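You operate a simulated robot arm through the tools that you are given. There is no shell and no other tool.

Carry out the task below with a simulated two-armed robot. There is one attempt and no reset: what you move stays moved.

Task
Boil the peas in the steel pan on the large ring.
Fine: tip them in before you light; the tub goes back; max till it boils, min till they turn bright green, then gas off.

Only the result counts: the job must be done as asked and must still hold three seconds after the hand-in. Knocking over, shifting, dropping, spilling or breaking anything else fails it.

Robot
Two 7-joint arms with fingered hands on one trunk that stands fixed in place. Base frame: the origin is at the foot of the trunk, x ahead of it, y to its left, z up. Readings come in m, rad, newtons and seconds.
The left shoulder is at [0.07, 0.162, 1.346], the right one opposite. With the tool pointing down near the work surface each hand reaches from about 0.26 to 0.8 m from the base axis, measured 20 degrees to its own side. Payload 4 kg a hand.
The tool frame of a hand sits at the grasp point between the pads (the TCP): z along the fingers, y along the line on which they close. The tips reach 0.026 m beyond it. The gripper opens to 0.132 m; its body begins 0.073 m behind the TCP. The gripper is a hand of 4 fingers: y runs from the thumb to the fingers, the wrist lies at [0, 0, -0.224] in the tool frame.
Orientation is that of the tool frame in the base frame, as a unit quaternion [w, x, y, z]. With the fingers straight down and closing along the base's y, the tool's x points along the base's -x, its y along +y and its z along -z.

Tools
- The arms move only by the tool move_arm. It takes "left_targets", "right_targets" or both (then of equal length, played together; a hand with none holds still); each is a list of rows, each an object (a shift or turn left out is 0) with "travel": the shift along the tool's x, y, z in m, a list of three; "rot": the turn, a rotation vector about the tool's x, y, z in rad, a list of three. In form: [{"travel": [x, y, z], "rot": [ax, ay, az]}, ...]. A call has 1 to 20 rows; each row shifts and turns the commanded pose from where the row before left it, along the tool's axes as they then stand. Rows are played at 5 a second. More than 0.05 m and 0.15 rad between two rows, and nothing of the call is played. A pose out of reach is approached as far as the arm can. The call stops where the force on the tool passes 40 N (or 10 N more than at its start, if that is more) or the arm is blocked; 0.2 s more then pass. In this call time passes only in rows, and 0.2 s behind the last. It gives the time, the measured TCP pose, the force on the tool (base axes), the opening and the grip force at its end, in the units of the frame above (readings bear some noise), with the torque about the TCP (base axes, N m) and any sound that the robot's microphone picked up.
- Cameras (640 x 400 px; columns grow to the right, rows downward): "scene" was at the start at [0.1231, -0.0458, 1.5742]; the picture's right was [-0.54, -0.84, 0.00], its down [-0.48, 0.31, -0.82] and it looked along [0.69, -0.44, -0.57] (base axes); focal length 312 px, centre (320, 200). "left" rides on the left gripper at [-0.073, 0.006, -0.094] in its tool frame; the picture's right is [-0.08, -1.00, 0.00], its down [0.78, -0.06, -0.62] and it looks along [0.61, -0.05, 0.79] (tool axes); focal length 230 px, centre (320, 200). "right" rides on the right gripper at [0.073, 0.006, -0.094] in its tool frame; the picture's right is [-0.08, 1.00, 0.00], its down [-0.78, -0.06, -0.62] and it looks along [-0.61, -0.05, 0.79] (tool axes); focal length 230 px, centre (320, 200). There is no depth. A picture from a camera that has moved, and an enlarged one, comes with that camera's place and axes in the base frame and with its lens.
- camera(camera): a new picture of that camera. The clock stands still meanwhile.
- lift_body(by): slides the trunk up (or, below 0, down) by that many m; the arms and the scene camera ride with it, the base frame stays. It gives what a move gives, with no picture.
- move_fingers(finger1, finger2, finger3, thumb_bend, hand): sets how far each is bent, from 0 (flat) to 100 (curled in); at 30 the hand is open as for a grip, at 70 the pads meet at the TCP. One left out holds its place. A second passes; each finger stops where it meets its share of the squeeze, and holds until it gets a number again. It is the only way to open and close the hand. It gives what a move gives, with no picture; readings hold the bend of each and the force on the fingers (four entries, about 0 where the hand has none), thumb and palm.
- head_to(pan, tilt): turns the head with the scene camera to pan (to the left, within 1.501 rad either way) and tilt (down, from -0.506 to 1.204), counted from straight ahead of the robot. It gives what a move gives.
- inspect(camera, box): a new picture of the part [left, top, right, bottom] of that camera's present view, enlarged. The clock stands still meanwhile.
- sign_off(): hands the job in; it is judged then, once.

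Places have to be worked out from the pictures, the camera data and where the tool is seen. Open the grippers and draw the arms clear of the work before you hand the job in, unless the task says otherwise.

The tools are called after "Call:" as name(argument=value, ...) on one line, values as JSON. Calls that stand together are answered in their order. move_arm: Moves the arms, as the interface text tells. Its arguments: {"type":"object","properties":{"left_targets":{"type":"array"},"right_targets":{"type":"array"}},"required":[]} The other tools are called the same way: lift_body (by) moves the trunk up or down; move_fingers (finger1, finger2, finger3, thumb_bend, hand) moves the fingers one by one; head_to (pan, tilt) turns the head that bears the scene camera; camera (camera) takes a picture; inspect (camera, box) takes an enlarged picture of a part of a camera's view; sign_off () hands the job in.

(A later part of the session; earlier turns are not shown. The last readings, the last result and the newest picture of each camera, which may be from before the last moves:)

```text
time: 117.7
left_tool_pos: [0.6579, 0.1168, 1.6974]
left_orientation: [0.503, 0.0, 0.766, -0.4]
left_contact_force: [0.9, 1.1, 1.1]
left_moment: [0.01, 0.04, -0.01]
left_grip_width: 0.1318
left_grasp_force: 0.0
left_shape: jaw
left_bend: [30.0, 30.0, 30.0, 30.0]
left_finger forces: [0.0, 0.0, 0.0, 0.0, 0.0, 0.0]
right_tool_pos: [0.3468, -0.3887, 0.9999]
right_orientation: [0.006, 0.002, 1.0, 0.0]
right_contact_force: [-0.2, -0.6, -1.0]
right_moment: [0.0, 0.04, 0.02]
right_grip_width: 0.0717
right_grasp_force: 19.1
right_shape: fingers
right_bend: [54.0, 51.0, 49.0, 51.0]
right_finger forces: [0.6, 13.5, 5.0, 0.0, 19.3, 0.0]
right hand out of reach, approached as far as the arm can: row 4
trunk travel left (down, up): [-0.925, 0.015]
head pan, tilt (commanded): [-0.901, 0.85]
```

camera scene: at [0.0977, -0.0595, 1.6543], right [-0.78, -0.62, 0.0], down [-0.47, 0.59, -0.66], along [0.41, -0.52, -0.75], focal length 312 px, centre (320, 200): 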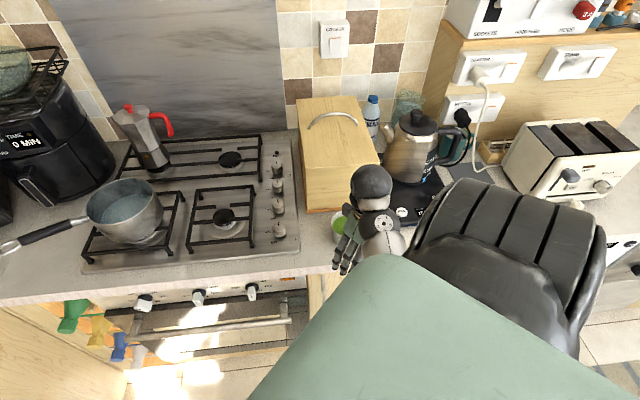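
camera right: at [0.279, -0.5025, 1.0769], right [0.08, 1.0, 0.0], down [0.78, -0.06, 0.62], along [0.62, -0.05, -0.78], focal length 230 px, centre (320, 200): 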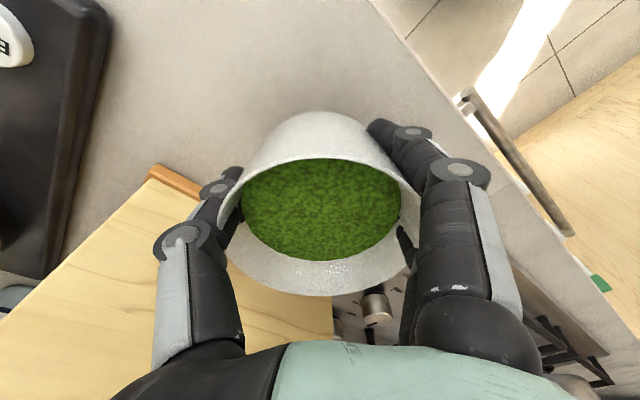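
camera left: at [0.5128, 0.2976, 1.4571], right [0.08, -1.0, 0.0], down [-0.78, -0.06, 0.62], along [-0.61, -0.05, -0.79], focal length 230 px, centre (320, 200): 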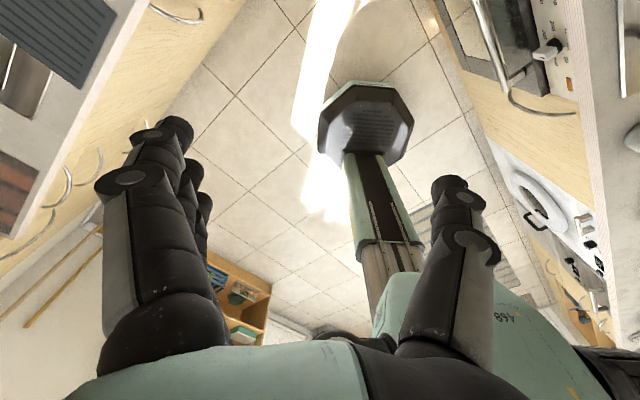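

Going further left close to the body is refused, so I head forward and left toward the pan while rising.

Call:
move_arm(right_targets=[{"travel": [-0.025, 0.02, -0.008]}, {"travel": [-0.025, 0.02, -0.012]}, {"travel": [-0.025, 0.02, -0.012]}, {"travel": [-0.025, 0.02, -0.012]}])

Call:
camera(camera="scene")

```text
time: 118.7
left_tool_pos: [0.6588, 0.1155, 1.6967]
left_orientation: [0.502, 0.001, 0.766, -0.4]
left_contact_force: [0.0, -0.1, -0.1]
left_moment: [0.01, 0.01, 0.0]
left_grip_width: 0.1317
left_grasp_force: 0.0
left_shape: jaw
left_bend: [30.0, 30.0, 30.0, 30.0]
left_finger forces: [0.0, 0.0, 0.0, 0.0, 0.0, 0.0]
right_tool_pos: [0.378, -0.3339, 0.9993]
right_orientation: [0.006, 0.002, 1.0, -0.001]
right_contact_force: [-1.0, -0.4, 0.0]
right_moment: [0.02, 0.0, -0.02]
right_grip_width: 0.0716
right_grasp_force: 19.1
right_shape: fingers
right_bend: [54.0, 51.0, 49.0, 51.0]
right_finger forces: [0.6, 13.5, 4.9, 0.0, 19.3, 0.0]
right hand out of reach, approached as far as the arm can: row 1, 2, 3, 4
trunk travel left (down, up): [-0.925, 0.015]
head pan, tilt (commanded): [-0.901, 0.85]
```

```text
taken
camera scene: at [0.0976, -0.0595, 1.6543], right [-0.78, -0.62, 0.0], down [-0.47, 0.59, -0.66], along [0.41, -0.52, -0.75], focal length 312 px, centre (320, 200)
```

scene: 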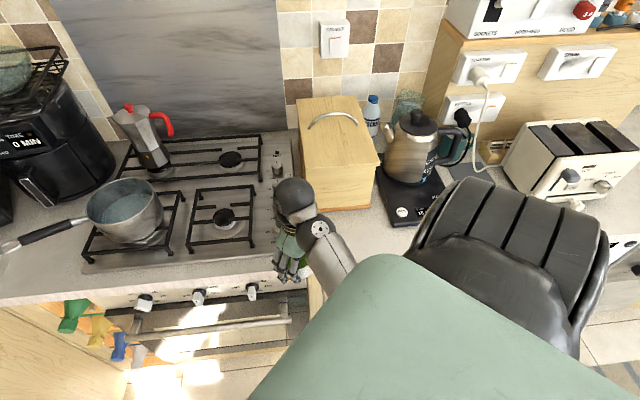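

Rising is refused at this radius, but geometry says it frees up further out. I carry the tub left along the counter's front edge at the present height, away from the shoulder.

Call:
move_arm(right_targets=[{"travel": [-0.025, 0.025, 0]}, {"travel": [-0.025, 0.025, 0]}, {"travel": [-0.025, 0.025, 0]}, {"travel": [-0.025, 0.025, 0]}])

```text
time: 119.7
left_tool_pos: [0.6607, 0.1179, 1.6963]
left_orientation: [0.502, 0.0, 0.766, -0.401]
left_contact_force: [0.4, 0.1, 1.0]
left_moment: [-0.03, -0.01, 0.04]
left_grip_width: 0.132
left_grasp_force: 0.2
left_shape: jaw
left_bend: [30.0, 30.0, 30.0, 30.0]
left_finger forces: [0.0, 0.0, 0.1, 0.0, 0.0, 0.0]
right_tool_pos: [0.4797, -0.234, 0.9977]
right_orientation: [0.003, 0.002, 1.0, -0.002]
right_contact_force: [0.5, -1.0, -1.2]
right_moment: [0.02, 0.01, -0.01]
right_grip_width: 0.0715
right_grasp_force: 18.9
right_shape: fingers
right_bend: [54.0, 51.0, 49.0, 51.0]
right_finger forces: [0.7, 13.4, 5.0, 0.0, 19.1, 0.0]
trunk travel left (down, up): [-0.925, 0.015]
head pan, tilt (commanded): [-0.901, 0.85]
```

No refusals. I continue left and outward, now rising.

Call:
move_arm(right_targets=[{"travel": [-0.025, 0.025, -0.01]}, {"travel": [-0.025, 0.025, -0.02]}, {"travel": [-0.025, 0.02, -0.025]}, {"travel": [-0.02, 0.015, -0.03]}])

Call:
head_to(pan=-0.35, tilt=0.75)

Call:
camera(camera="scene")

Call:
camera(camera="right")

```text
time: 120.7
left_tool_pos: [0.658, 0.1166, 1.6969]
left_orientation: [0.503, 0.0, 0.766, -0.401]
left_contact_force: [-0.5, -0.2, 0.4]
left_moment: [0.01, 0.01, -0.02]
left_grip_width: 0.1315
left_grasp_force: 0.1
left_shape: jaw
left_bend: [30.0, 30.0, 30.0, 30.0]
left_finger forces: [0.0, 0.0, 0.2, 0.1, 0.0, 0.0]
right_tool_pos: [0.5422, -0.1562, 1.0306]
right_orientation: [0.005, 0.001, 1.0, -0.001]
right_contact_force: [0.5, -0.1, -1.4]
right_moment: [0.0, 0.01, -0.02]
right_grip_width: 0.0712
right_grasp_force: 19.4
right_shape: fingers
right_bend: [54.0, 51.0, 49.0, 51.0]
right_finger forces: [0.6, 13.5, 5.1, 0.0, 19.4, 0.1]
right hand out of reach, approached as far as the arm can: row 2, 3, 4
trunk travel left (down, up): [-0.925, 0.015]
head pan, tilt (commanded): [-0.901, 0.85]
```

```text
time: 121.6
left_tool_pos: [0.6597, 0.117, 1.6982]
left_orientation: [0.502, 0.001, 0.766, -0.401]
left_contact_force: [-0.2, 0.4, -0.1]
left_moment: [-0.01, 0.0, 0.01]
left_grip_width: 0.1318
left_grasp_force: 0.0
left_shape: jaw
left_bend: [30.0, 30.0, 30.0, 30.0]
left_finger forces: [0.1, 0.0, 0.0, 0.1, 0.0, 0.0]
right_tool_pos: [0.54, -0.1564, 1.0298]
right_orientation: [0.005, 0.002, 1.0, -0.001]
right_contact_force: [-0.2, -1.4, -2.1]
right_moment: [-0.03, 0.02, 0.01]
right_grip_width: 0.0715
right_grasp_force: 19.4
right_shape: fingers
right_bend: [54.0, 51.0, 49.0, 51.0]
right_finger forces: [0.6, 13.5, 5.2, 0.0, 19.2, 0.0]
trunk travel left (down, up): [-0.925, 0.015]
head pan, tilt (commanded): [-0.351, 0.75]
```

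```text
taken
camera scene: at [0.1271, -0.0268, 1.6623], right [-0.34, -0.94, 0.0], down [-0.64, 0.23, -0.73], along [0.69, -0.25, -0.68], focal length 312 px, centre (320, 200)
```

scene: 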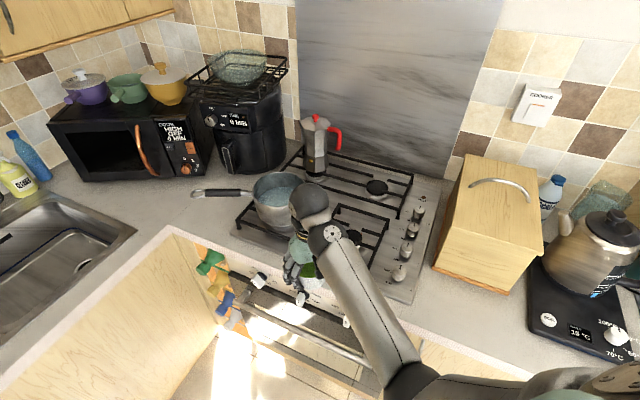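

```text
taken
camera right: at [0.468, -0.1508, 1.1208], right [0.08, 1.0, 0.0], down [0.78, -0.06, 0.62], along [0.62, -0.05, -0.78], focal length 230 px, centre (320, 200)
```

right: 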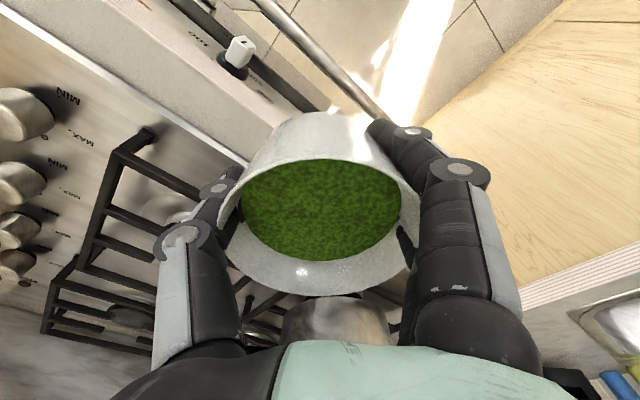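

The tub is level at (0.541, -0.156, 1.03), close to the pan. I enlarge the pan to fix its centre and rim height.

Call:
inspect(camera="scene", box=[180, 130, 360, 270])

```text
2.86 times, centred on (270, 200) of scene
camera zoom: at [0.1271, -0.0268, 1.6623], right [-0.34, -0.94, 0.0], down [-0.64, 0.23, -0.73], along [0.69, -0.25, -0.68], focal length 893 px, centre (463, 200)
```

zoom: 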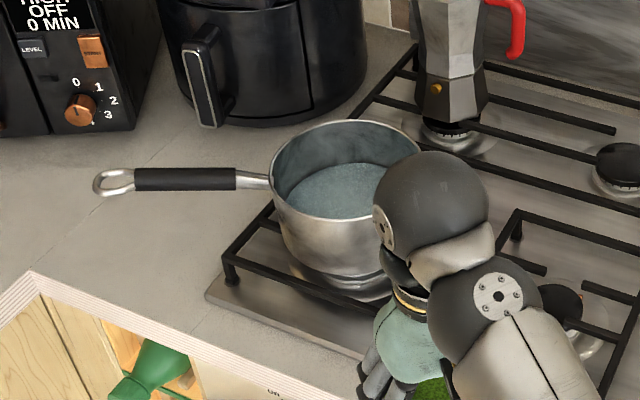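

The pan's rim height is uncertain from one viewpoint, so I take the left wrist camera's view as a second one.

Call:
camera(camera="left")

```text
taken
camera left: at [0.6248, 0.2089, 1.7663], right [-0.36, -0.65, 0.67], down [-0.89, 0.02, -0.46], along [0.28, -0.76, -0.58], focal length 230 px, centre (320, 200)
```

left: 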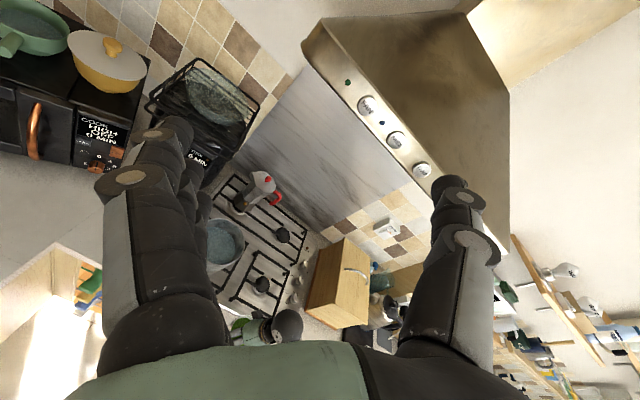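

Call:
inspect(camera="left", box=[190, 160, 350, 350])

```text
2.11 times, centred on (270, 255) of left
camera zoom: at [0.6248, 0.2089, 1.7663], right [-0.36, -0.65, 0.67], down [-0.89, 0.02, -0.46], along [0.28, -0.76, -0.58], focal length 484 px, centre (425, 84)
```

zoom: 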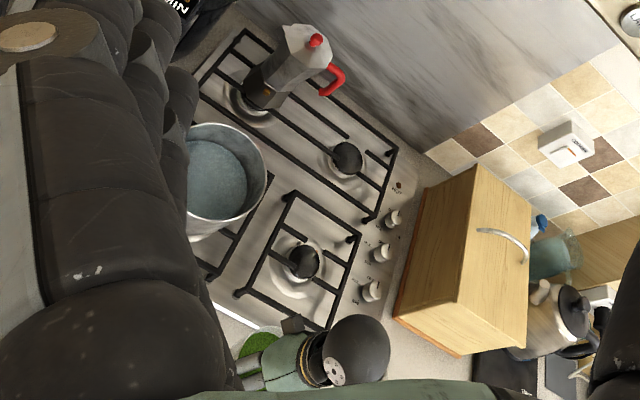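

Both views agree on the pan's rim centre at (0.838, -0.157) with rim height about 1.045 and radius 0.081. I move the level tub forward and up towards it.

Call:
move_arm(right_targets=[{"travel": [-0.03, 0, -0.006]}, {"travel": [-0.03, 0, -0.008]}, {"travel": [-0.03, 0, -0.012]}, {"travel": [-0.03, 0, -0.016]}])

```text
time: 122.6
left_tool_pos: [0.6605, 0.117, 1.6975]
left_orientation: [0.502, 0.0, 0.767, -0.401]
left_contact_force: [1.1, -0.3, -0.3]
left_moment: [-0.01, 0.01, -0.05]
left_grip_width: 0.1317
left_grasp_force: 0.1
left_shape: jaw
left_bend: [30.0, 30.0, 30.0, 30.0]
left_finger forces: [0.0, 0.0, 0.0, 0.1, 0.0, 0.1]
right_tool_pos: [0.6616, -0.1553, 1.0723]
right_orientation: [0.004, 0.002, 1.0, -0.001]
right_contact_force: [-0.8, -0.4, -0.4]
right_moment: [0.01, 0.01, -0.01]
right_grip_width: 0.0712
right_grasp_force: 18.9
right_shape: fingers
right_bend: [54.0, 51.0, 49.0, 51.0]
right_finger forces: [0.6, 13.2, 5.2, 0.0, 19.0, 0.0]
trunk travel left (down, up): [-0.925, 0.015]
head pan, tilt (commanded): [-0.351, 0.75]
```

Call:
move_arm(right_targets=[{"travel": [-0.015, 0, -0.02]}, {"travel": [-0.015, 0, -0.025]}, {"travel": [-0.02, 0, -0.025]}, {"travel": [-0.025, 0, -0.015]}])

Call:
camera(camera="right")

Call:
camera(camera="scene")

```text
time: 123.6
left_tool_pos: [0.6604, 0.1169, 1.6955]
left_orientation: [0.502, -0.001, 0.767, -0.4]
left_contact_force: [0.3, -0.4, -0.3]
left_moment: [-0.01, 0.02, 0.01]
left_grip_width: 0.132
left_grasp_force: 0.1
left_shape: jaw
left_bend: [30.0, 30.0, 30.0, 30.0]
left_finger forces: [0.0, 0.0, 0.0, 0.1, 0.0, 0.0]
right_tool_pos: [0.7371, -0.1566, 1.1596]
right_orientation: [0.004, 0.001, 1.0, 0.0]
right_contact_force: [-0.2, 0.8, -1.0]
right_moment: [-0.01, -0.02, -0.01]
right_grip_width: 0.0712
right_grasp_force: 18.2
right_shape: fingers
right_bend: [54.0, 51.0, 49.0, 51.0]
right_finger forces: [0.6, 13.0, 5.1, 0.0, 18.9, 0.0]
trunk travel left (down, up): [-0.925, 0.015]
head pan, tilt (commanded): [-0.351, 0.75]
```

```text
taken
camera right: at [0.6632, -0.15, 1.251], right [0.08, 1.0, 0.0], down [0.78, -0.06, 0.62], along [0.62, -0.05, -0.78], focal length 230 px, centre (320, 200)
```

right: 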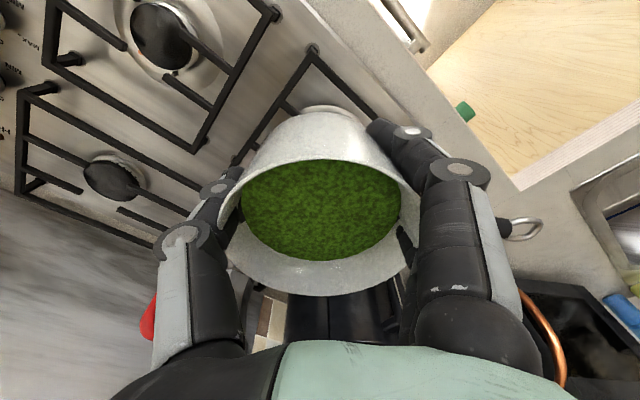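

```text
taken
camera scene: at [0.1278, -0.0265, 1.6622], right [-0.34, -0.94, 0.0], down [-0.64, 0.23, -0.73], along [0.69, -0.25, -0.68], focal length 312 px, centre (320, 200)
```

scene: 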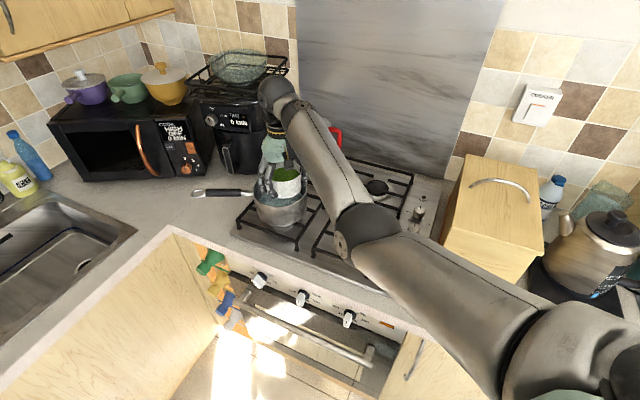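

Over the pan's near rim, level, with no refusals. I advance so the tub's lip is over the pan and begin a gentle tilt to about 24°.

Call:
move_arm(right_targets=[{"travel": [-0.035, 0, -0.01]}, {"travel": [-0.033, 0, -0.01], "rot": [0, -0.07, 0]}, {"travel": [-0.0198, 0, 0.002], "rot": [0, -0.12, 0]}, {"travel": [-0.0158, 0, -0.0007], "rot": [0, -0.14, 0]}])

Call:
camera(camera="scene")

Call:
camera(camera="right")

```text
time: 124.6
left_tool_pos: [0.6591, 0.1167, 1.697]
left_orientation: [0.502, 0.001, 0.767, -0.401]
left_contact_force: [0.8, 0.2, 1.1]
left_moment: [-0.01, 0.02, 0.0]
left_grip_width: 0.1319
left_grasp_force: 0.1
left_shape: jaw
left_bend: [30.0, 30.0, 30.0, 30.0]
left_finger forces: [0.0, 0.1, 0.1, 0.0, 0.0, 0.1]
right_tool_pos: [0.8129, -0.1679, 1.1856]
right_orientation: [0.17, 0.002, 0.985, -0.001]
right_contact_force: [0.5, 0.2, -1.1]
right_moment: [0.02, 0.02, 0.01]
right_grip_width: 0.0711
right_grasp_force: 18.7
right_shape: fingers
right_bend: [54.0, 51.0, 49.0, 51.0]
right_finger forces: [0.6, 12.9, 5.3, 0.0, 18.7, 0.0]
right hand out of reach, approached as far as the arm can: row 2
trunk travel left (down, up): [-0.925, 0.015]
head pan, tilt (commanded): [-0.351, 0.75]
```

```text
taken
camera scene: at [0.1271, -0.0262, 1.6624], right [-0.34, -0.94, 0.0], down [-0.64, 0.23, -0.73], along [0.69, -0.25, -0.68], focal length 312 px, centre (320, 200)
```

scene: 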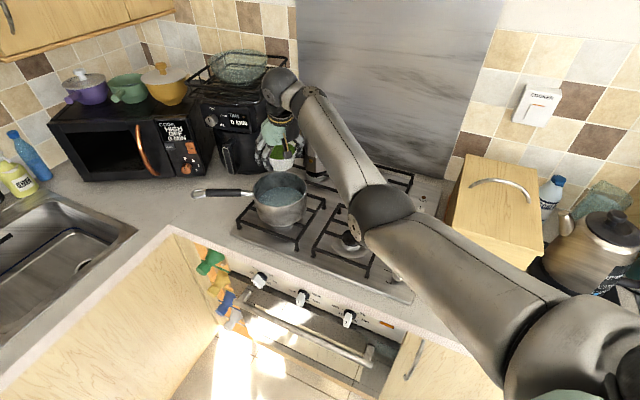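

```text
taken
camera right: at [0.7142, -0.1607, 1.2478], right [0.08, 1.0, 0.02], down [0.53, -0.06, 0.84], along [0.84, -0.05, -0.54], focal length 230 px, centre (320, 200)
```

right: 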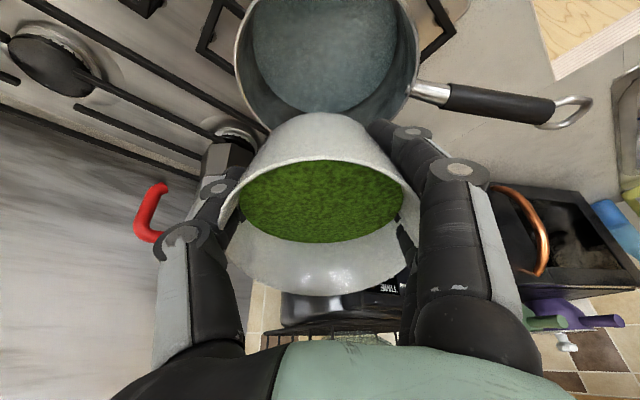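

No peas have moved yet; the tilt is 20°, but the lip is only just at the near rim (TCP x=0.813). I move 0.05 m further forward before tilting more.

Call:
move_arm(right_targets=[{"travel": [-0.0246, 0.0055, 0.0056]}, {"travel": [-0.0246, 0.0055, 0.0056]}])

```text
time: 125.2
left_tool_pos: [0.6597, 0.1187, 1.6965]
left_orientation: [0.502, 0.0, 0.766, -0.401]
left_contact_force: [1.1, -0.9, 0.6]
left_moment: [0.02, 0.0, -0.02]
left_grip_width: 0.1315
left_grasp_force: 0.0
left_shape: jaw
left_bend: [30.0, 30.0, 30.0, 30.0]
left_finger forces: [0.0, 0.0, 0.0, 0.0, 0.0, 0.1]
right_tool_pos: [0.8481, -0.1573, 1.1921]
right_orientation: [0.171, 0.003, 0.985, -0.003]
right_contact_force: [0.0, 1.1, -0.4]
right_moment: [-0.03, 0.01, -0.03]
right_grip_width: 0.0711
right_grasp_force: 18.3
right_shape: fingers
right_bend: [54.0, 51.0, 49.0, 51.0]
right_finger forces: [0.6, 12.5, 5.5, 0.0, 18.6, 0.0]
right hand out of reach, approached as far as the arm can: row 2
trunk travel left (down, up): [-0.925, 0.015]
head pan, tilt (commanded): [-0.351, 0.75]
```

Call:
move_arm(right_targets=[{"travel": [-0.0047, 0, 0.0017], "rot": [0, -0.13, 0]}, {"travel": [-0.0044, 0, 0.0023], "rot": [0, -0.13, 0]}, {"travel": [-0.004, 0, 0.003], "rot": [0, -0.13, 0]}])

Call:
camera(camera="right")

Call:
camera(camera="scene")

```text
time: 126.0
left_tool_pos: [0.6581, 0.1159, 1.6974]
left_orientation: [0.502, 0.0, 0.766, -0.4]
left_contact_force: [1.8, 0.6, 1.3]
left_moment: [-0.01, 0.0, -0.01]
left_grip_width: 0.1321
left_grasp_force: 0.1
left_shape: jaw
left_bend: [30.0, 30.0, 30.0, 30.0]
left_finger forces: [0.0, 0.0, 0.0, 0.0, 0.0, 0.1]
right_tool_pos: [0.8711, -0.1615, 1.1987]
right_orientation: [0.358, 0.0, 0.934, -0.001]
right_contact_force: [0.6, -0.8, -1.3]
right_moment: [0.05, -0.02, 0.01]
right_grip_width: 0.0705
right_grasp_force: 17.2
right_shape: fingers
right_bend: [54.0, 51.0, 49.0, 52.0]
right_finger forces: [0.5, 10.8, 6.2, 0.0, 17.3, 0.0]
right hand out of reach, approached as far as the arm can: row 1
trunk travel left (down, up): [-0.925, 0.015]
head pan, tilt (commanded): [-0.351, 0.75]
```

```text
taken
camera right: at [0.7538, -0.1554, 1.217], right [0.06, 1.0, 0.05], down [0.17, -0.06, 0.98], along [0.98, -0.05, -0.18], focal length 230 px, centre (320, 200)
```

right: 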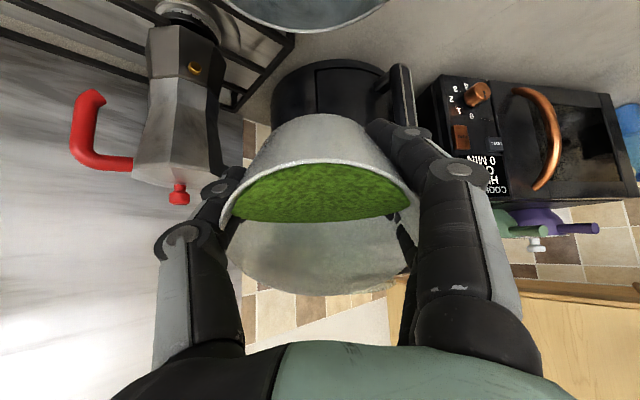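

```text
taken
camera scene: at [0.1267, -0.0271, 1.6624], right [-0.34, -0.94, 0.0], down [-0.64, 0.23, -0.73], along [0.69, -0.25, -0.68], focal length 312 px, centre (320, 200)
```

scene: 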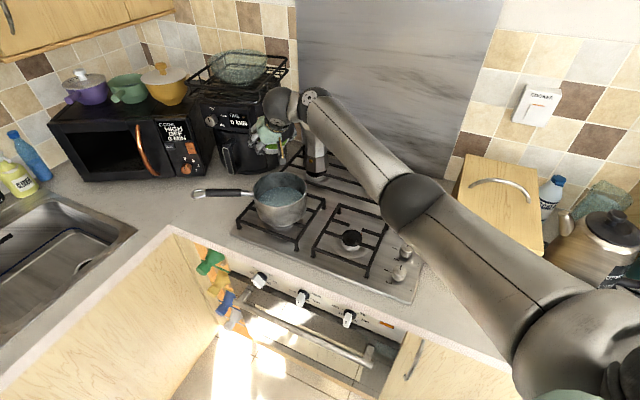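

The peas behave like a level surface and reach the lip at 42°, and the lip is over the pan's centre. I keep tilting slowly in place.

Call:
move_arm(right_targets=[{"travel": [0, 0.002, 0], "rot": [0, -0.12, 0]}, {"travel": [0, 0.002, 0], "rot": [0, -0.12, 0]}, {"travel": [0.001, 0, -0.001], "rot": [0, -0.12, 0]}, {"travel": [0.001, 0, -0.001], "rot": [0, -0.12, 0]}])

Call:
camera(camera="right")

Call:
inspect(camera="scene", box=[200, 70, 360, 250])

```text
time: 127.0
left_tool_pos: [0.6609, 0.1166, 1.6975]
left_orientation: [0.502, 0.002, 0.766, -0.401]
left_contact_force: [-0.3, 0.4, 0.0]
left_moment: [0.01, -0.02, 0.0]
left_grip_width: 0.1317
left_grasp_force: 0.1
left_shape: jaw
left_bend: [30.0, 30.0, 30.0, 30.0]
left_finger forces: [0.0, 0.0, 0.0, 0.0, 0.0, 0.0]
right_tool_pos: [0.8684, -0.1591, 1.1973]
right_orientation: [0.569, 0.0, 0.822, -0.001]
right_contact_force: [-0.6, 0.0, -1.5]
right_moment: [0.0, 0.03, 0.0]
right_grip_width: 0.0703
right_grasp_force: 17.3
right_shape: fingers
right_bend: [54.0, 52.0, 49.0, 52.0]
right_finger forces: [0.4, 9.8, 6.9, 0.1, 16.6, 0.1]
trunk travel left (down, up): [-0.925, 0.015]
head pan, tilt (commanded): [-0.351, 0.75]
```

```text
taken
camera right: at [0.7552, -0.1531, 1.1603], right [0.03, 1.0, 0.07], down [-0.3, -0.06, 0.95], along [0.95, -0.05, 0.3], focal length 230 px, centre (320, 200)
```

right: 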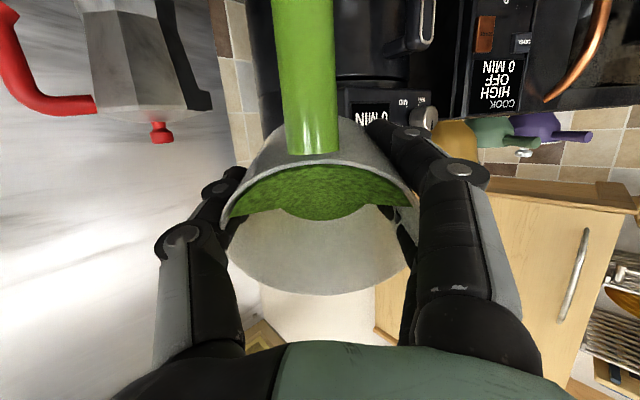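

```text
2.22 times, centred on (280, 160) of scene
camera zoom: at [0.1274, -0.027, 1.6623], right [-0.34, -0.94, 0.0], down [-0.64, 0.23, -0.73], along [0.69, -0.25, -0.68], focal length 694 px, centre (409, 289)
```

zoom: 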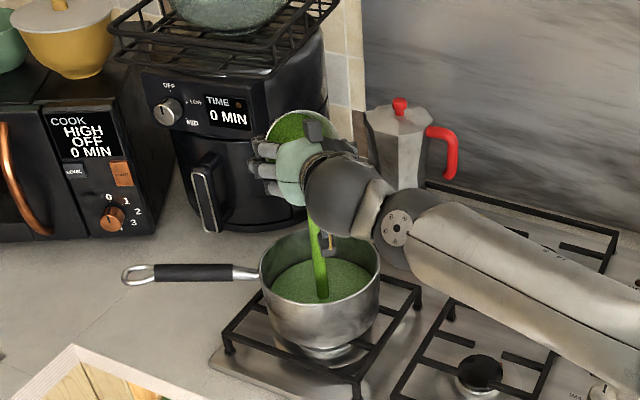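

The peas stream straight into the pan. I keep tilting gradually.

Call:
move_arm(right_targets=[{"travel": [0, 0, 0]}, {"rot": [0, -0.1, 0]}, {"travel": [0, 0, 0]}, {"rot": [0, -0.1, 0]}, {"travel": [0, 0, 0]}, {"rot": [0, -0.1, 0]}, {"travel": [0, 0, 0]}, {"rot": [0, -0.1, 0]}])

Call:
camera(camera="right")

Call:
inspect(camera="scene", box=[200, 70, 360, 250])

```text
time: 128.8
left_tool_pos: [0.6589, 0.1173, 1.6962]
left_orientation: [0.501, 0.0, 0.767, -0.401]
left_contact_force: [-0.1, 0.4, -0.5]
left_moment: [0.02, 0.01, 0.02]
left_grip_width: 0.1318
left_grasp_force: 0.2
left_shape: jaw
left_bend: [30.0, 30.0, 30.0, 30.0]
left_finger forces: [0.0, 0.0, 0.0, 0.1, 0.0, 0.0]
right_tool_pos: [0.8676, -0.159, 1.1968]
right_orientation: [0.722, 0.0, 0.692, -0.002]
right_contact_force: [0.2, 0.6, -1.3]
right_moment: [-0.02, 0.03, 0.02]
right_grip_width: 0.0701
right_grasp_force: 17.1
right_shape: fingers
right_bend: [54.0, 52.0, 49.0, 52.0]
right_finger forces: [0.4, 9.8, 7.3, 0.0, 16.4, 0.0]
trunk travel left (down, up): [-0.925, 0.015]
head pan, tilt (commanded): [-0.351, 0.75]
```

```text
taken
camera right: at [0.7784, -0.1531, 1.1181], right [0.0, 1.0, 0.07], down [-0.65, -0.06, 0.76], along [0.76, -0.05, 0.65], focal length 230 px, centre (320, 200)
```

right: 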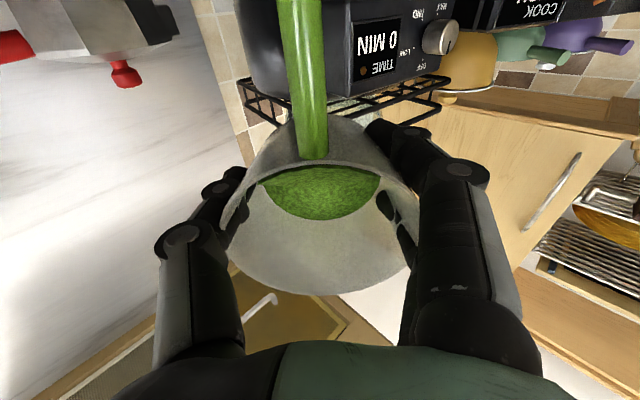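

```text
2.22 times, centred on (280, 160) of scene
camera zoom: at [0.1275, -0.0264, 1.6623], right [-0.34, -0.94, 0.0], down [-0.64, 0.23, -0.73], along [0.69, -0.25, -0.68], focal length 694 px, centre (409, 289)
```

zoom: 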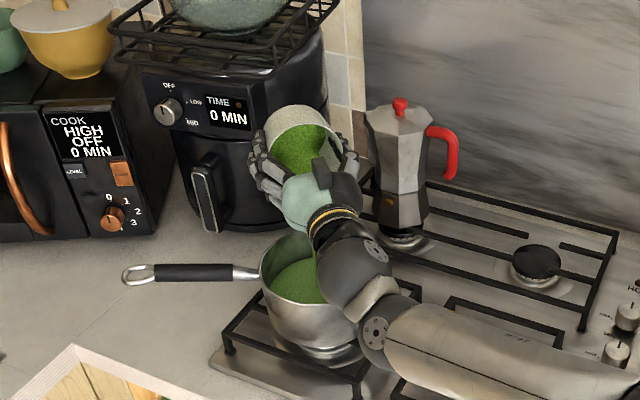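

It is at 92° and still pouring cleanly. I tilt on to about 115° and hold.

Call:
move_arm(right_targets=[{"travel": [0, 0, 0]}, {"travel": [0, 0, 0]}, {"rot": [0, -0.1, 0]}, {"travel": [0, 0, 0]}, {"rot": [0, -0.1, 0]}, {"travel": [0, 0, 0]}, {"rot": [0, -0.1, 0]}, {"travel": [0, 0, 0]}, {"rot": [0, -0.1, 0]}, {"travel": [0, 0, 0]}, {"travel": [0, 0, 0]}])

Call:
camera(camera="right")

Call:
inspect(camera="scene", box=[200, 70, 360, 250])

```text
time: 131.2
left_tool_pos: [0.6584, 0.1155, 1.6974]
left_orientation: [0.502, 0.0, 0.767, -0.4]
left_contact_force: [0.7, 0.4, 0.1]
left_moment: [0.03, 0.02, 0.04]
left_grip_width: 0.132
left_grasp_force: 0.1
left_shape: jaw
left_bend: [30.0, 30.0, 30.0, 30.0]
left_finger forces: [0.1, 0.0, 0.0, 0.0, 0.0, 0.0]
right_tool_pos: [0.8678, -0.1601, 1.1966]
right_orientation: [0.844, 0.0, 0.536, -0.001]
right_contact_force: [0.3, -0.2, -0.5]
right_moment: [-0.01, 0.02, 0.01]
right_grip_width: 0.0696
right_grasp_force: 17.1
right_shape: fingers
right_bend: [54.0, 52.0, 49.0, 52.0]
right_finger forces: [0.4, 9.6, 7.6, 0.0, 16.2, 0.1]
trunk travel left (down, up): [-0.925, 0.015]
head pan, tilt (commanded): [-0.351, 0.75]
```

```text
taken
camera right: at [0.8147, -0.1531, 1.0889], right [-0.03, 1.0, 0.07], down [-0.89, -0.06, 0.45], along [0.45, -0.05, 0.89], focal length 230 px, centre (320, 200)
```

right: 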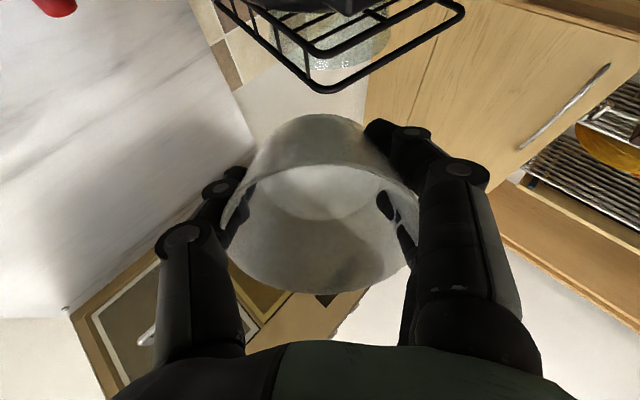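

```text
2.22 times, centred on (280, 160) of scene
camera zoom: at [0.1268, -0.0279, 1.6623], right [-0.34, -0.94, 0.0], down [-0.64, 0.23, -0.73], along [0.69, -0.25, -0.68], focal length 694 px, centre (409, 289)
```

zoom: 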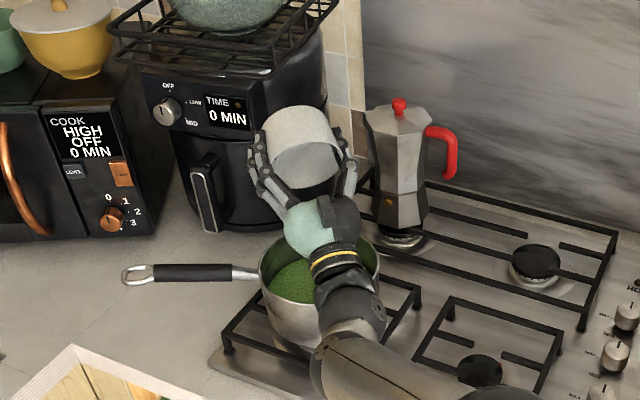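

The tub is empty and the peas are all in the pan. I tilt the tub back upright, retracing the path away from the pan.

Call:
move_arm(right_targets=[{"rot": [0, 0.1274, 0]}, {"rot": [0, 0.1274, 0]}, {"rot": [0, 0.1274, 0]}, {"rot": [0, 0.1274, 0]}, {"rot": [0, 0.1274, 0]}, {"rot": [0, 0.1274, 0]}, {"rot": [0, 0.1274, 0]}, {"rot": [0, 0.1274, 0]}, {"rot": [0, 0.1274, 0]}, {"rot": [0, 0.1274, 0]}, {"travel": [0.0149, 0, -0.0134], "rot": [0, 0.13, 0]}, {"travel": [0.0165, 0, -0.0114], "rot": [0, 0.13, 0]}, {"travel": [0.0223, 0, -0.0114], "rot": [0, 0.13, 0]}, {"travel": [0.0282, 0, -0.0101], "rot": [0, 0.13, 0]}, {"travel": [0.0293, 0, -0.0063], "rot": [0, 0.13, 0]}, {"travel": [0.0257, 0, 0.0079], "rot": [0, 0.083, 0]}])

Call:
camera(camera="scene")

Call:
inspect(camera="scene", box=[180, 130, 400, 290])

```text
time: 134.6
left_tool_pos: [0.6604, 0.1173, 1.6971]
left_orientation: [0.501, -0.001, 0.767, -0.401]
left_contact_force: [-0.7, 0.2, -0.5]
left_moment: [-0.01, 0.01, 0.02]
left_grip_width: 0.1319
left_grasp_force: 0.2
left_shape: jaw
left_bend: [30.0, 30.0, 30.0, 30.0]
left_finger forces: [0.0, 0.1, 0.0, 0.1, 0.0, 0.0]
right_tool_pos: [0.7184, -0.1573, 1.1867]
right_orientation: [0.001, 0.001, 1.0, -0.001]
right_contact_force: [-1.0, -0.1, -1.9]
right_moment: [0.02, 0.01, 0.01]
right_grip_width: 0.069
right_grasp_force: 15.9
right_shape: fingers
right_bend: [54.0, 51.0, 49.0, 52.0]
right_finger forces: [0.2, 8.4, 8.7, 0.1, 15.1, 0.0]
right hand out of reach, approached as far as the arm can: row 1
trunk travel left (down, up): [-0.925, 0.015]
head pan, tilt (commanded): [-0.351, 0.75]
```

```text
taken
camera scene: at [0.1275, -0.0265, 1.6623], right [-0.34, -0.94, 0.0], down [-0.64, 0.23, -0.73], along [0.69, -0.25, -0.68], focal length 312 px, centre (320, 200)
```

scene: 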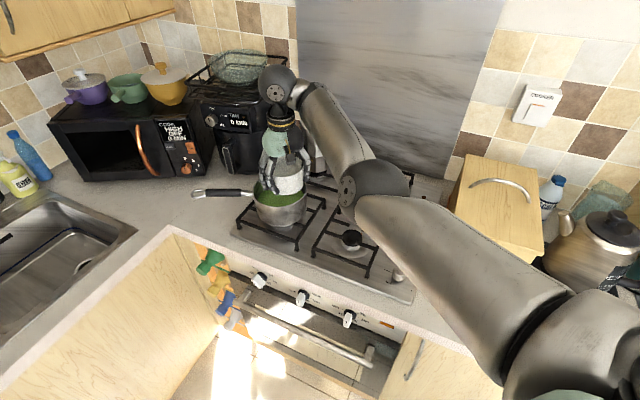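

```text
2.50 times, centred on (290, 210) of scene
camera zoom: at [0.1275, -0.0265, 1.6623], right [-0.34, -0.94, 0.0], down [-0.64, 0.23, -0.73], along [0.69, -0.25, -0.68], focal length 781 px, centre (395, 175)
```

zoom: 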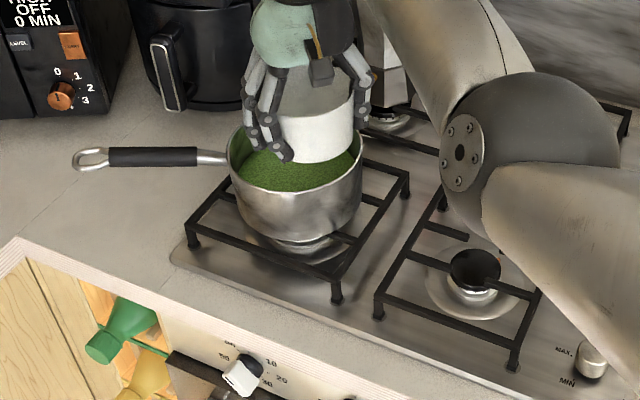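

The tub is upright again and nothing spilled. I carry it back along the same route.

Call:
move_arm(right_targets=[{"travel": [0.0193, 0, 0.0357]}, {"travel": [0.0193, 0, 0.0357]}, {"travel": [0.0193, 0, 0.0357]}, {"travel": [0.04, 0, 0.0167]}, {"travel": [0.04, 0, 0.0167]}, {"travel": [0.04, 0, 0.0167]}, {"travel": [0.02, -0.0257, 0.01]}, {"travel": [0.02, -0.0257, 0.01]}, {"travel": [0.02, -0.0257, 0.01]}])

```text
time: 136.6
left_tool_pos: [0.6578, 0.116, 1.6978]
left_orientation: [0.503, 0.0, 0.766, -0.4]
left_contact_force: [-0.9, 0.4, 0.0]
left_moment: [0.02, 0.0, 0.02]
left_grip_width: 0.1317
left_grasp_force: 0.0
left_shape: jaw
left_bend: [30.0, 30.0, 30.0, 30.0]
left_finger forces: [0.0, 0.0, 0.1, 0.0, 0.1, 0.0]
right_tool_pos: [0.5135, -0.2319, 0.9814]
right_orientation: [0.004, 0.002, 1.0, -0.003]
right_contact_force: [0.5, -0.4, -1.5]
right_moment: [0.02, 0.0, -0.01]
right_grip_width: 0.0687
right_grasp_force: 16.4
right_shape: fingers
right_bend: [55.0, 50.0, 49.0, 52.0]
right_finger forces: [0.3, 8.4, 8.8, 0.0, 15.3, 0.0]
right hand out of reach, approached as far as the arm can: row 2, 4
trunk travel left (down, up): [-0.925, 0.015]
head pan, tilt (commanded): [-0.351, 0.75]
```

Call:
move_arm(right_targets=[{"travel": [0.034, -0.0255, -0.003]}, {"travel": [0.034, -0.0255, -0.003]}, {"travel": [0.034, -0.0255, -0.003]}, {"travel": [0.034, -0.0255, -0.003]}])

Call:
head_to(pan=-0.9, tilt=0.85)

Call:
camera(camera="scene")

```text
time: 137.8
left_tool_pos: [0.66, 0.1165, 1.6979]
left_orientation: [0.502, 0.0, 0.767, -0.4]
left_contact_force: [0.0, 0.1, -0.5]
left_moment: [0.01, -0.02, -0.03]
left_grip_width: 0.1322
left_grasp_force: 0.0
left_shape: jaw
left_bend: [30.0, 30.0, 30.0, 30.0]
left_finger forces: [0.0, 0.0, 0.1, 0.1, 0.0, 0.1]
right_tool_pos: [0.3848, -0.3592, 0.9994]
right_orientation: [0.011, 0.004, 1.0, -0.027]
right_contact_force: [0.8, -0.4, -0.2]
right_moment: [-0.01, 0.03, -0.01]
right_grip_width: 0.0685
right_grasp_force: 16.2
right_shape: fingers
right_bend: [55.0, 50.0, 49.0, 52.0]
right_finger forces: [0.2, 8.1, 8.8, 0.0, 15.1, 0.1]
trunk travel left (down, up): [-0.925, 0.015]
head pan, tilt (commanded): [-0.351, 0.75]
stopped in row 4 (right hand): the arm was blocked; the commanded pose is now the measured one
```

```text
time: 138.8
left_tool_pos: [0.6594, 0.1171, 1.696]
left_orientation: [0.502, 0.0, 0.767, -0.4]
left_contact_force: [0.4, 0.4, 0.0]
left_moment: [0.01, -0.03, 0.01]
left_grip_width: 0.1318
left_grasp_force: 0.1
left_shape: jaw
left_bend: [30.0, 30.0, 30.0, 30.0]
left_finger forces: [0.1, 0.1, 0.0, 0.0, 0.1, 0.0]
right_tool_pos: [0.3859, -0.3592, 1.0009]
right_orientation: [0.011, 0.003, 1.0, -0.027]
right_contact_force: [-1.1, 0.4, -0.5]
right_moment: [-0.01, 0.01, 0.02]
right_grip_width: 0.0688
right_grasp_force: 16.2
right_shape: fingers
right_bend: [55.0, 50.0, 49.0, 52.0]
right_finger forces: [0.2, 8.2, 8.9, 0.0, 15.1, 0.0]
trunk travel left (down, up): [-0.925, 0.015]
head pan, tilt (commanded): [-0.901, 0.85]
```

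```text
taken
camera scene: at [0.0978, -0.0594, 1.6543], right [-0.78, -0.62, 0.0], down [-0.47, 0.59, -0.66], along [0.41, -0.52, -0.75], focal length 312 px, centre (320, 200)
```

scene: 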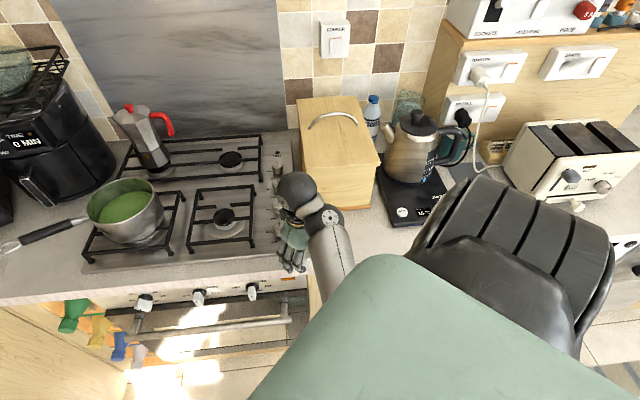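

The call stopped as "blocked" near (0.386, -0.359), though forces are small. I try a purely sideways step toward the tub's place, in small rows.

Call:
move_arm(right_targets=[{"travel": [0, -0.015, 0.002]}, {"travel": [0, -0.02, 0.002]}, {"travel": [0, -0.02, 0.002]}])

```text
time: 139.6
left_tool_pos: [0.6595, 0.1171, 1.6969]
left_orientation: [0.502, 0.0, 0.766, -0.402]
left_contact_force: [0.1, -0.6, -1.0]
left_moment: [0.02, 0.02, -0.03]
left_grip_width: 0.1321
left_grasp_force: 0.1
left_shape: jaw
left_bend: [30.0, 30.0, 30.0, 30.0]
left_finger forces: [0.0, 0.1, 0.0, 0.0, 0.0, 0.1]
right_tool_pos: [0.3859, -0.4157, 0.9957]
right_orientation: [0.011, 0.003, 1.0, -0.024]
right_contact_force: [0.3, 0.7, -1.0]
right_moment: [0.01, 0.04, -0.03]
right_grip_width: 0.0685
right_grasp_force: 16.0
right_shape: fingers
right_bend: [55.0, 50.0, 49.0, 52.0]
right_finger forces: [0.3, 8.1, 8.9, 0.0, 14.9, 0.0]
trunk travel left (down, up): [-0.925, 0.015]
head pan, tilt (commanded): [-0.901, 0.85]
```

Call:
move_arm(right_targets=[{"travel": [0.0113, -0.031, 0], "rot": [-0.016, 0.007, 0]}, {"travel": [0.0113, -0.031, 0], "rot": [-0.016, 0.007, 0]}, {"travel": [0.0113, -0.031, 0], "rot": [-0.016, 0.007, 0]}])

Call:
camera(camera="right")

```text
time: 140.4
left_tool_pos: [0.6587, 0.1149, 1.6973]
left_orientation: [0.502, 0.0, 0.767, -0.4]
left_contact_force: [-0.4, -0.6, 0.3]
left_moment: [0.02, 0.01, 0.0]
left_grip_width: 0.1319
left_grasp_force: 0.1
left_shape: jaw
left_bend: [30.0, 30.0, 30.0, 30.0]
left_finger forces: [0.1, 0.0, 0.0, 0.0, 0.0, 0.0]
right_tool_pos: [0.3521, -0.5066, 0.9978]
right_orientation: [0.0, 0.003, 1.0, -0.001]
right_contact_force: [0.7, -0.2, -1.4]
right_moment: [0.03, 0.05, -0.02]
right_grip_width: 0.0684
right_grasp_force: 16.3
right_shape: fingers
right_bend: [55.0, 50.0, 49.0, 52.0]
right_finger forces: [0.2, 8.1, 8.9, 0.0, 15.1, 0.0]
trunk travel left (down, up): [-0.925, 0.015]
head pan, tilt (commanded): [-0.901, 0.85]
```

```text
taken
camera right: at [0.2791, -0.5007, 1.0898], right [0.08, 1.0, 0.0], down [0.78, -0.07, 0.62], along [0.61, -0.05, -0.79], focal length 230 px, centre (320, 200)
```

right: 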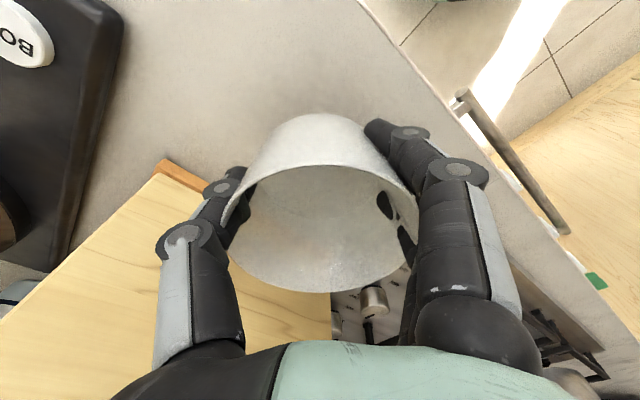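

Back over the original spot at (0.352, -0.507). I lower the tub onto the counter gently.

Call:
move_arm(right_targets=[{"travel": [0, -0.002, 0.016]}, {"travel": [0, 0, 0.015]}, {"travel": [0, 0, 0.008]}, {"travel": [0, 0, 0.005]}])

```text
time: 141.4
left_tool_pos: [0.6593, 0.1163, 1.6979]
left_orientation: [0.502, 0.0, 0.767, -0.4]
left_contact_force: [-1.0, -0.6, 1.0]
left_moment: [0.02, 0.03, -0.04]
left_grip_width: 0.1317
left_grasp_force: 0.1
left_shape: jaw
left_bend: [30.0, 30.0, 30.0, 30.0]
left_finger forces: [0.0, 0.0, 0.0, 0.1, 0.0, 0.0]
right_tool_pos: [0.3501, -0.5072, 0.9555]
right_orientation: [0.0, 0.004, 1.0, -0.001]
right_contact_force: [-0.1, -0.3, -0.8]
right_moment: [0.02, 0.02, 0.01]
right_grip_width: 0.0688
right_grasp_force: 16.2
right_shape: fingers
right_bend: [55.0, 50.0, 49.0, 52.0]
right_finger forces: [0.2, 8.0, 8.9, 0.1, 14.9, 0.1]
trunk travel left (down, up): [-0.925, 0.015]
head pan, tilt (commanded): [-0.901, 0.85]
```

Call:
move_arm(right_targets=[{"travel": [0, 0, 0.003]}, {"travel": [0, 0, 0.003]}])

```text
time: 142.0
left_tool_pos: [0.6565, 0.1183, 1.6996]
left_orientation: [0.503, 0.001, 0.766, -0.4]
left_contact_force: [-0.8, 0.4, -1.2]
left_moment: [-0.01, -0.03, 0.0]
left_grip_width: 0.1319
left_grasp_force: 0.1
left_shape: jaw
left_bend: [30.0, 30.0, 30.0, 30.0]
left_finger forces: [0.0, 0.1, 0.1, 0.1, 0.1, 0.0]
right_tool_pos: [0.3499, -0.5087, 0.9515]
right_orientation: [0.002, 0.004, 1.0, -0.003]
right_contact_force: [-2.1, -2.6, 10.9]
right_moment: [0.25, -0.4, -0.07]
right_grip_width: 0.0683
right_grasp_force: 17.0
right_shape: fingers
right_bend: [55.0, 51.0, 49.0, 52.0]
right_finger forces: [0.1, 9.5, 9.0, 0.1, 15.6, 0.0]
trunk travel left (down, up): [-0.925, 0.015]
head pan, tilt (commanded): [-0.901, 0.85]
```

The tub touches down (11 N upward). I open the hand in two steps to release it.

Call:
move_fingers(hand="right", finger1=45, finger2=45, finger3=45, thumb_bend=46)

Call:
move_fingers(hand="right", finger1=30, finger2=30, finger3=30, thumb_bend=30)

Call:
camera(camera="right")

```text
time: 143.0
left_tool_pos: [0.6584, 0.117, 1.6971]
left_orientation: [0.502, 0.001, 0.766, -0.4]
left_contact_force: [-0.2, -0.4, -0.3]
left_moment: [0.0, 0.0, -0.01]
left_grip_width: 0.1319
left_grasp_force: 0.0
left_shape: jaw
left_bend: [30.0, 30.0, 30.0, 30.0]
left_finger forces: [0.0, 0.1, 0.0, 0.1, 0.0, 0.1]
right_tool_pos: [0.3508, -0.509, 0.9488]
right_orientation: [0.0, 0.004, 1.0, -0.001]
right_contact_force: [-0.3, 1.1, 1.1]
right_moment: [0.07, 0.02, -0.01]
right_grip_width: 0.0873
right_grasp_force: 3.0
right_shape: fingers
right_bend: [45.0, 44.0, 45.0, 46.0]
right_finger forces: [0.0, 2.6, 0.8, 0.1, 3.3, 0.1]
trunk travel left (down, up): [-0.925, 0.015]
head pan, tilt (commanded): [-0.901, 0.85]
```

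```text
time: 144.0
left_tool_pos: [0.6595, 0.1165, 1.6967]
left_orientation: [0.503, 0.001, 0.766, -0.4]
left_contact_force: [-0.5, -0.2, 0.4]
left_moment: [-0.01, -0.01, -0.02]
left_grip_width: 0.132
left_grasp_force: 0.0
left_shape: jaw
left_bend: [30.0, 30.0, 30.0, 30.0]
left_finger forces: [0.0, 0.0, 0.0, 0.1, 0.1, 0.0]
right_tool_pos: [0.3506, -0.5081, 0.9485]
right_orientation: [0.0, 0.004, 1.0, -0.001]
right_contact_force: [0.3, -0.2, -1.0]
right_moment: [-0.03, 0.03, 0.01]
right_grip_width: 0.1358
right_grasp_force: 0.0
right_shape: fingers
right_bend: [30.0, 30.0, 30.0, 30.0]
right_finger forces: [0.0, 0.0, 0.1, 0.0, 0.0, 0.1]
trunk travel left (down, up): [-0.925, 0.015]
head pan, tilt (commanded): [-0.901, 0.85]
```

```text
taken
camera right: at [0.2783, -0.5015, 1.0408], right [0.08, 1.0, 0.0], down [0.78, -0.07, 0.62], along [0.61, -0.05, -0.79], focal length 230 px, centre (320, 200)
```

right: 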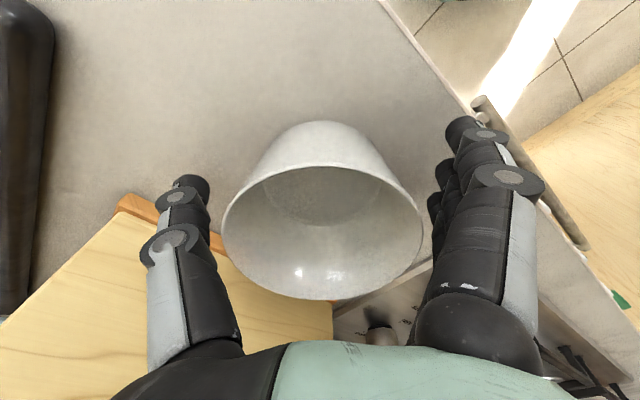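

The tub stands upright and empty within a few millimetres of where it was. I withdraw the hand straight back toward the robot, letting the tub pass out between thumb and fingers.

Call:
move_arm(right_targets=[{"travel": [0, 0.001, -0.015]}, {"travel": [0.0, 0, -0.015]}, {"travel": [0.03, 0, -0.005]}, {"travel": [0.03, 0, 0]}, {"travel": [0.03, 0, 0]}])

Call:
camera(camera="right")

```text
time: 145.2
left_tool_pos: [0.659, 0.1181, 1.6982]
left_orientation: [0.503, 0.0, 0.767, -0.4]
left_contact_force: [0.2, -0.7, 0.4]
left_moment: [0.0, -0.03, -0.02]
left_grip_width: 0.1319
left_grasp_force: 0.1
left_shape: jaw
left_bend: [30.0, 30.0, 30.0, 30.0]
left_finger forces: [0.1, 0.0, 0.0, 0.0, 0.0, 0.1]
right_tool_pos: [0.2603, -0.5052, 0.9847]
right_orientation: [0.0, 0.004, 1.0, -0.002]
right_contact_force: [-0.8, 0.3, -0.9]
right_moment: [0.01, -0.01, -0.01]
right_grip_width: 0.1357
right_grasp_force: 0.1
right_shape: fingers
right_bend: [30.0, 30.0, 30.0, 30.0]
right_finger forces: [0.1, 0.0, 0.0, 0.0, 0.0, 0.0]
trunk travel left (down, up): [-0.925, 0.015]
head pan, tilt (commanded): [-0.901, 0.85]
```

```text
taken
camera right: at [0.1875, -0.4986, 1.0763], right [0.08, 1.0, 0.0], down [0.78, -0.06, 0.62], along [0.61, -0.05, -0.79], focal length 230 px, centre (320, 200)
```

right: 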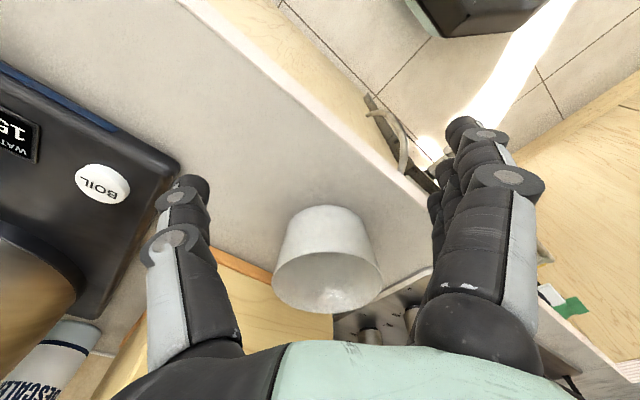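

The tub's rim is now at (0.354, -0.506), within a few mm of the start. I move the hand left, clear of it, on the way to knob 3.

Call:
move_arm(right_targets=[{"travel": [0, 0, -0.018]}, {"travel": [0, 0.035, 0]}, {"travel": [0, 0.035, 0]}, {"travel": [-0.015, 0.035, 0]}, {"travel": [-0.03, 0.03, 0]}])

Call:
camera(camera="right")

```text
time: 146.6
left_tool_pos: [0.6594, 0.1168, 1.6971]
left_orientation: [0.502, 0.0, 0.767, -0.401]
left_contact_force: [0.1, 0.2, 0.0]
left_moment: [-0.01, 0.0, 0.0]
left_grip_width: 0.132
left_grasp_force: 0.0
left_shape: jaw
left_bend: [30.0, 30.0, 30.0, 30.0]
left_finger forces: [0.1, 0.1, 0.1, 0.0, 0.0, 0.0]
right_tool_pos: [0.3164, -0.4195, 1.0177]
right_orientation: [0.01, 0.003, 0.998, -0.054]
right_contact_force: [0.1, -0.1, -0.3]
right_moment: [0.01, 0.0, -0.02]
right_grip_width: 0.1359
right_grasp_force: 0.2
right_shape: fingers
right_bend: [30.0, 30.0, 30.0, 30.0]
right_finger forces: [0.0, 0.0, 0.1, 0.1, 0.1, 0.0]
right hand out of reach, approached as far as the arm can: row 1
trunk travel left (down, up): [-0.925, 0.015]
head pan, tilt (commanded): [-0.901, 0.85]
stopped in row 5 (right hand): the arm was blocked; the commanded pose is now the measured one
```

```text
taken
camera right: at [0.2416, -0.4031, 1.1066], right [0.08, 0.99, -0.11], down [0.77, 0.0, 0.63], along [0.63, -0.14, -0.77], focal length 230 px, centre (320, 200)
```

right: 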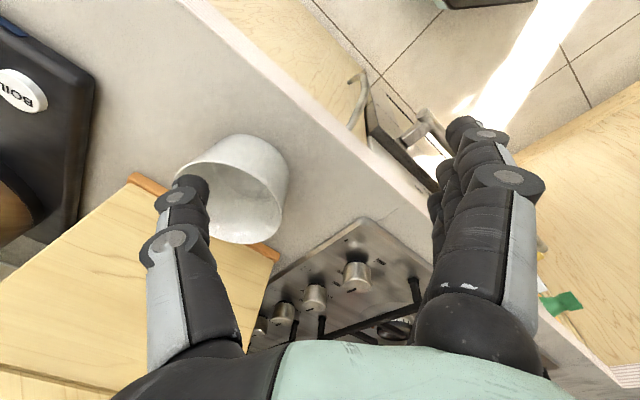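

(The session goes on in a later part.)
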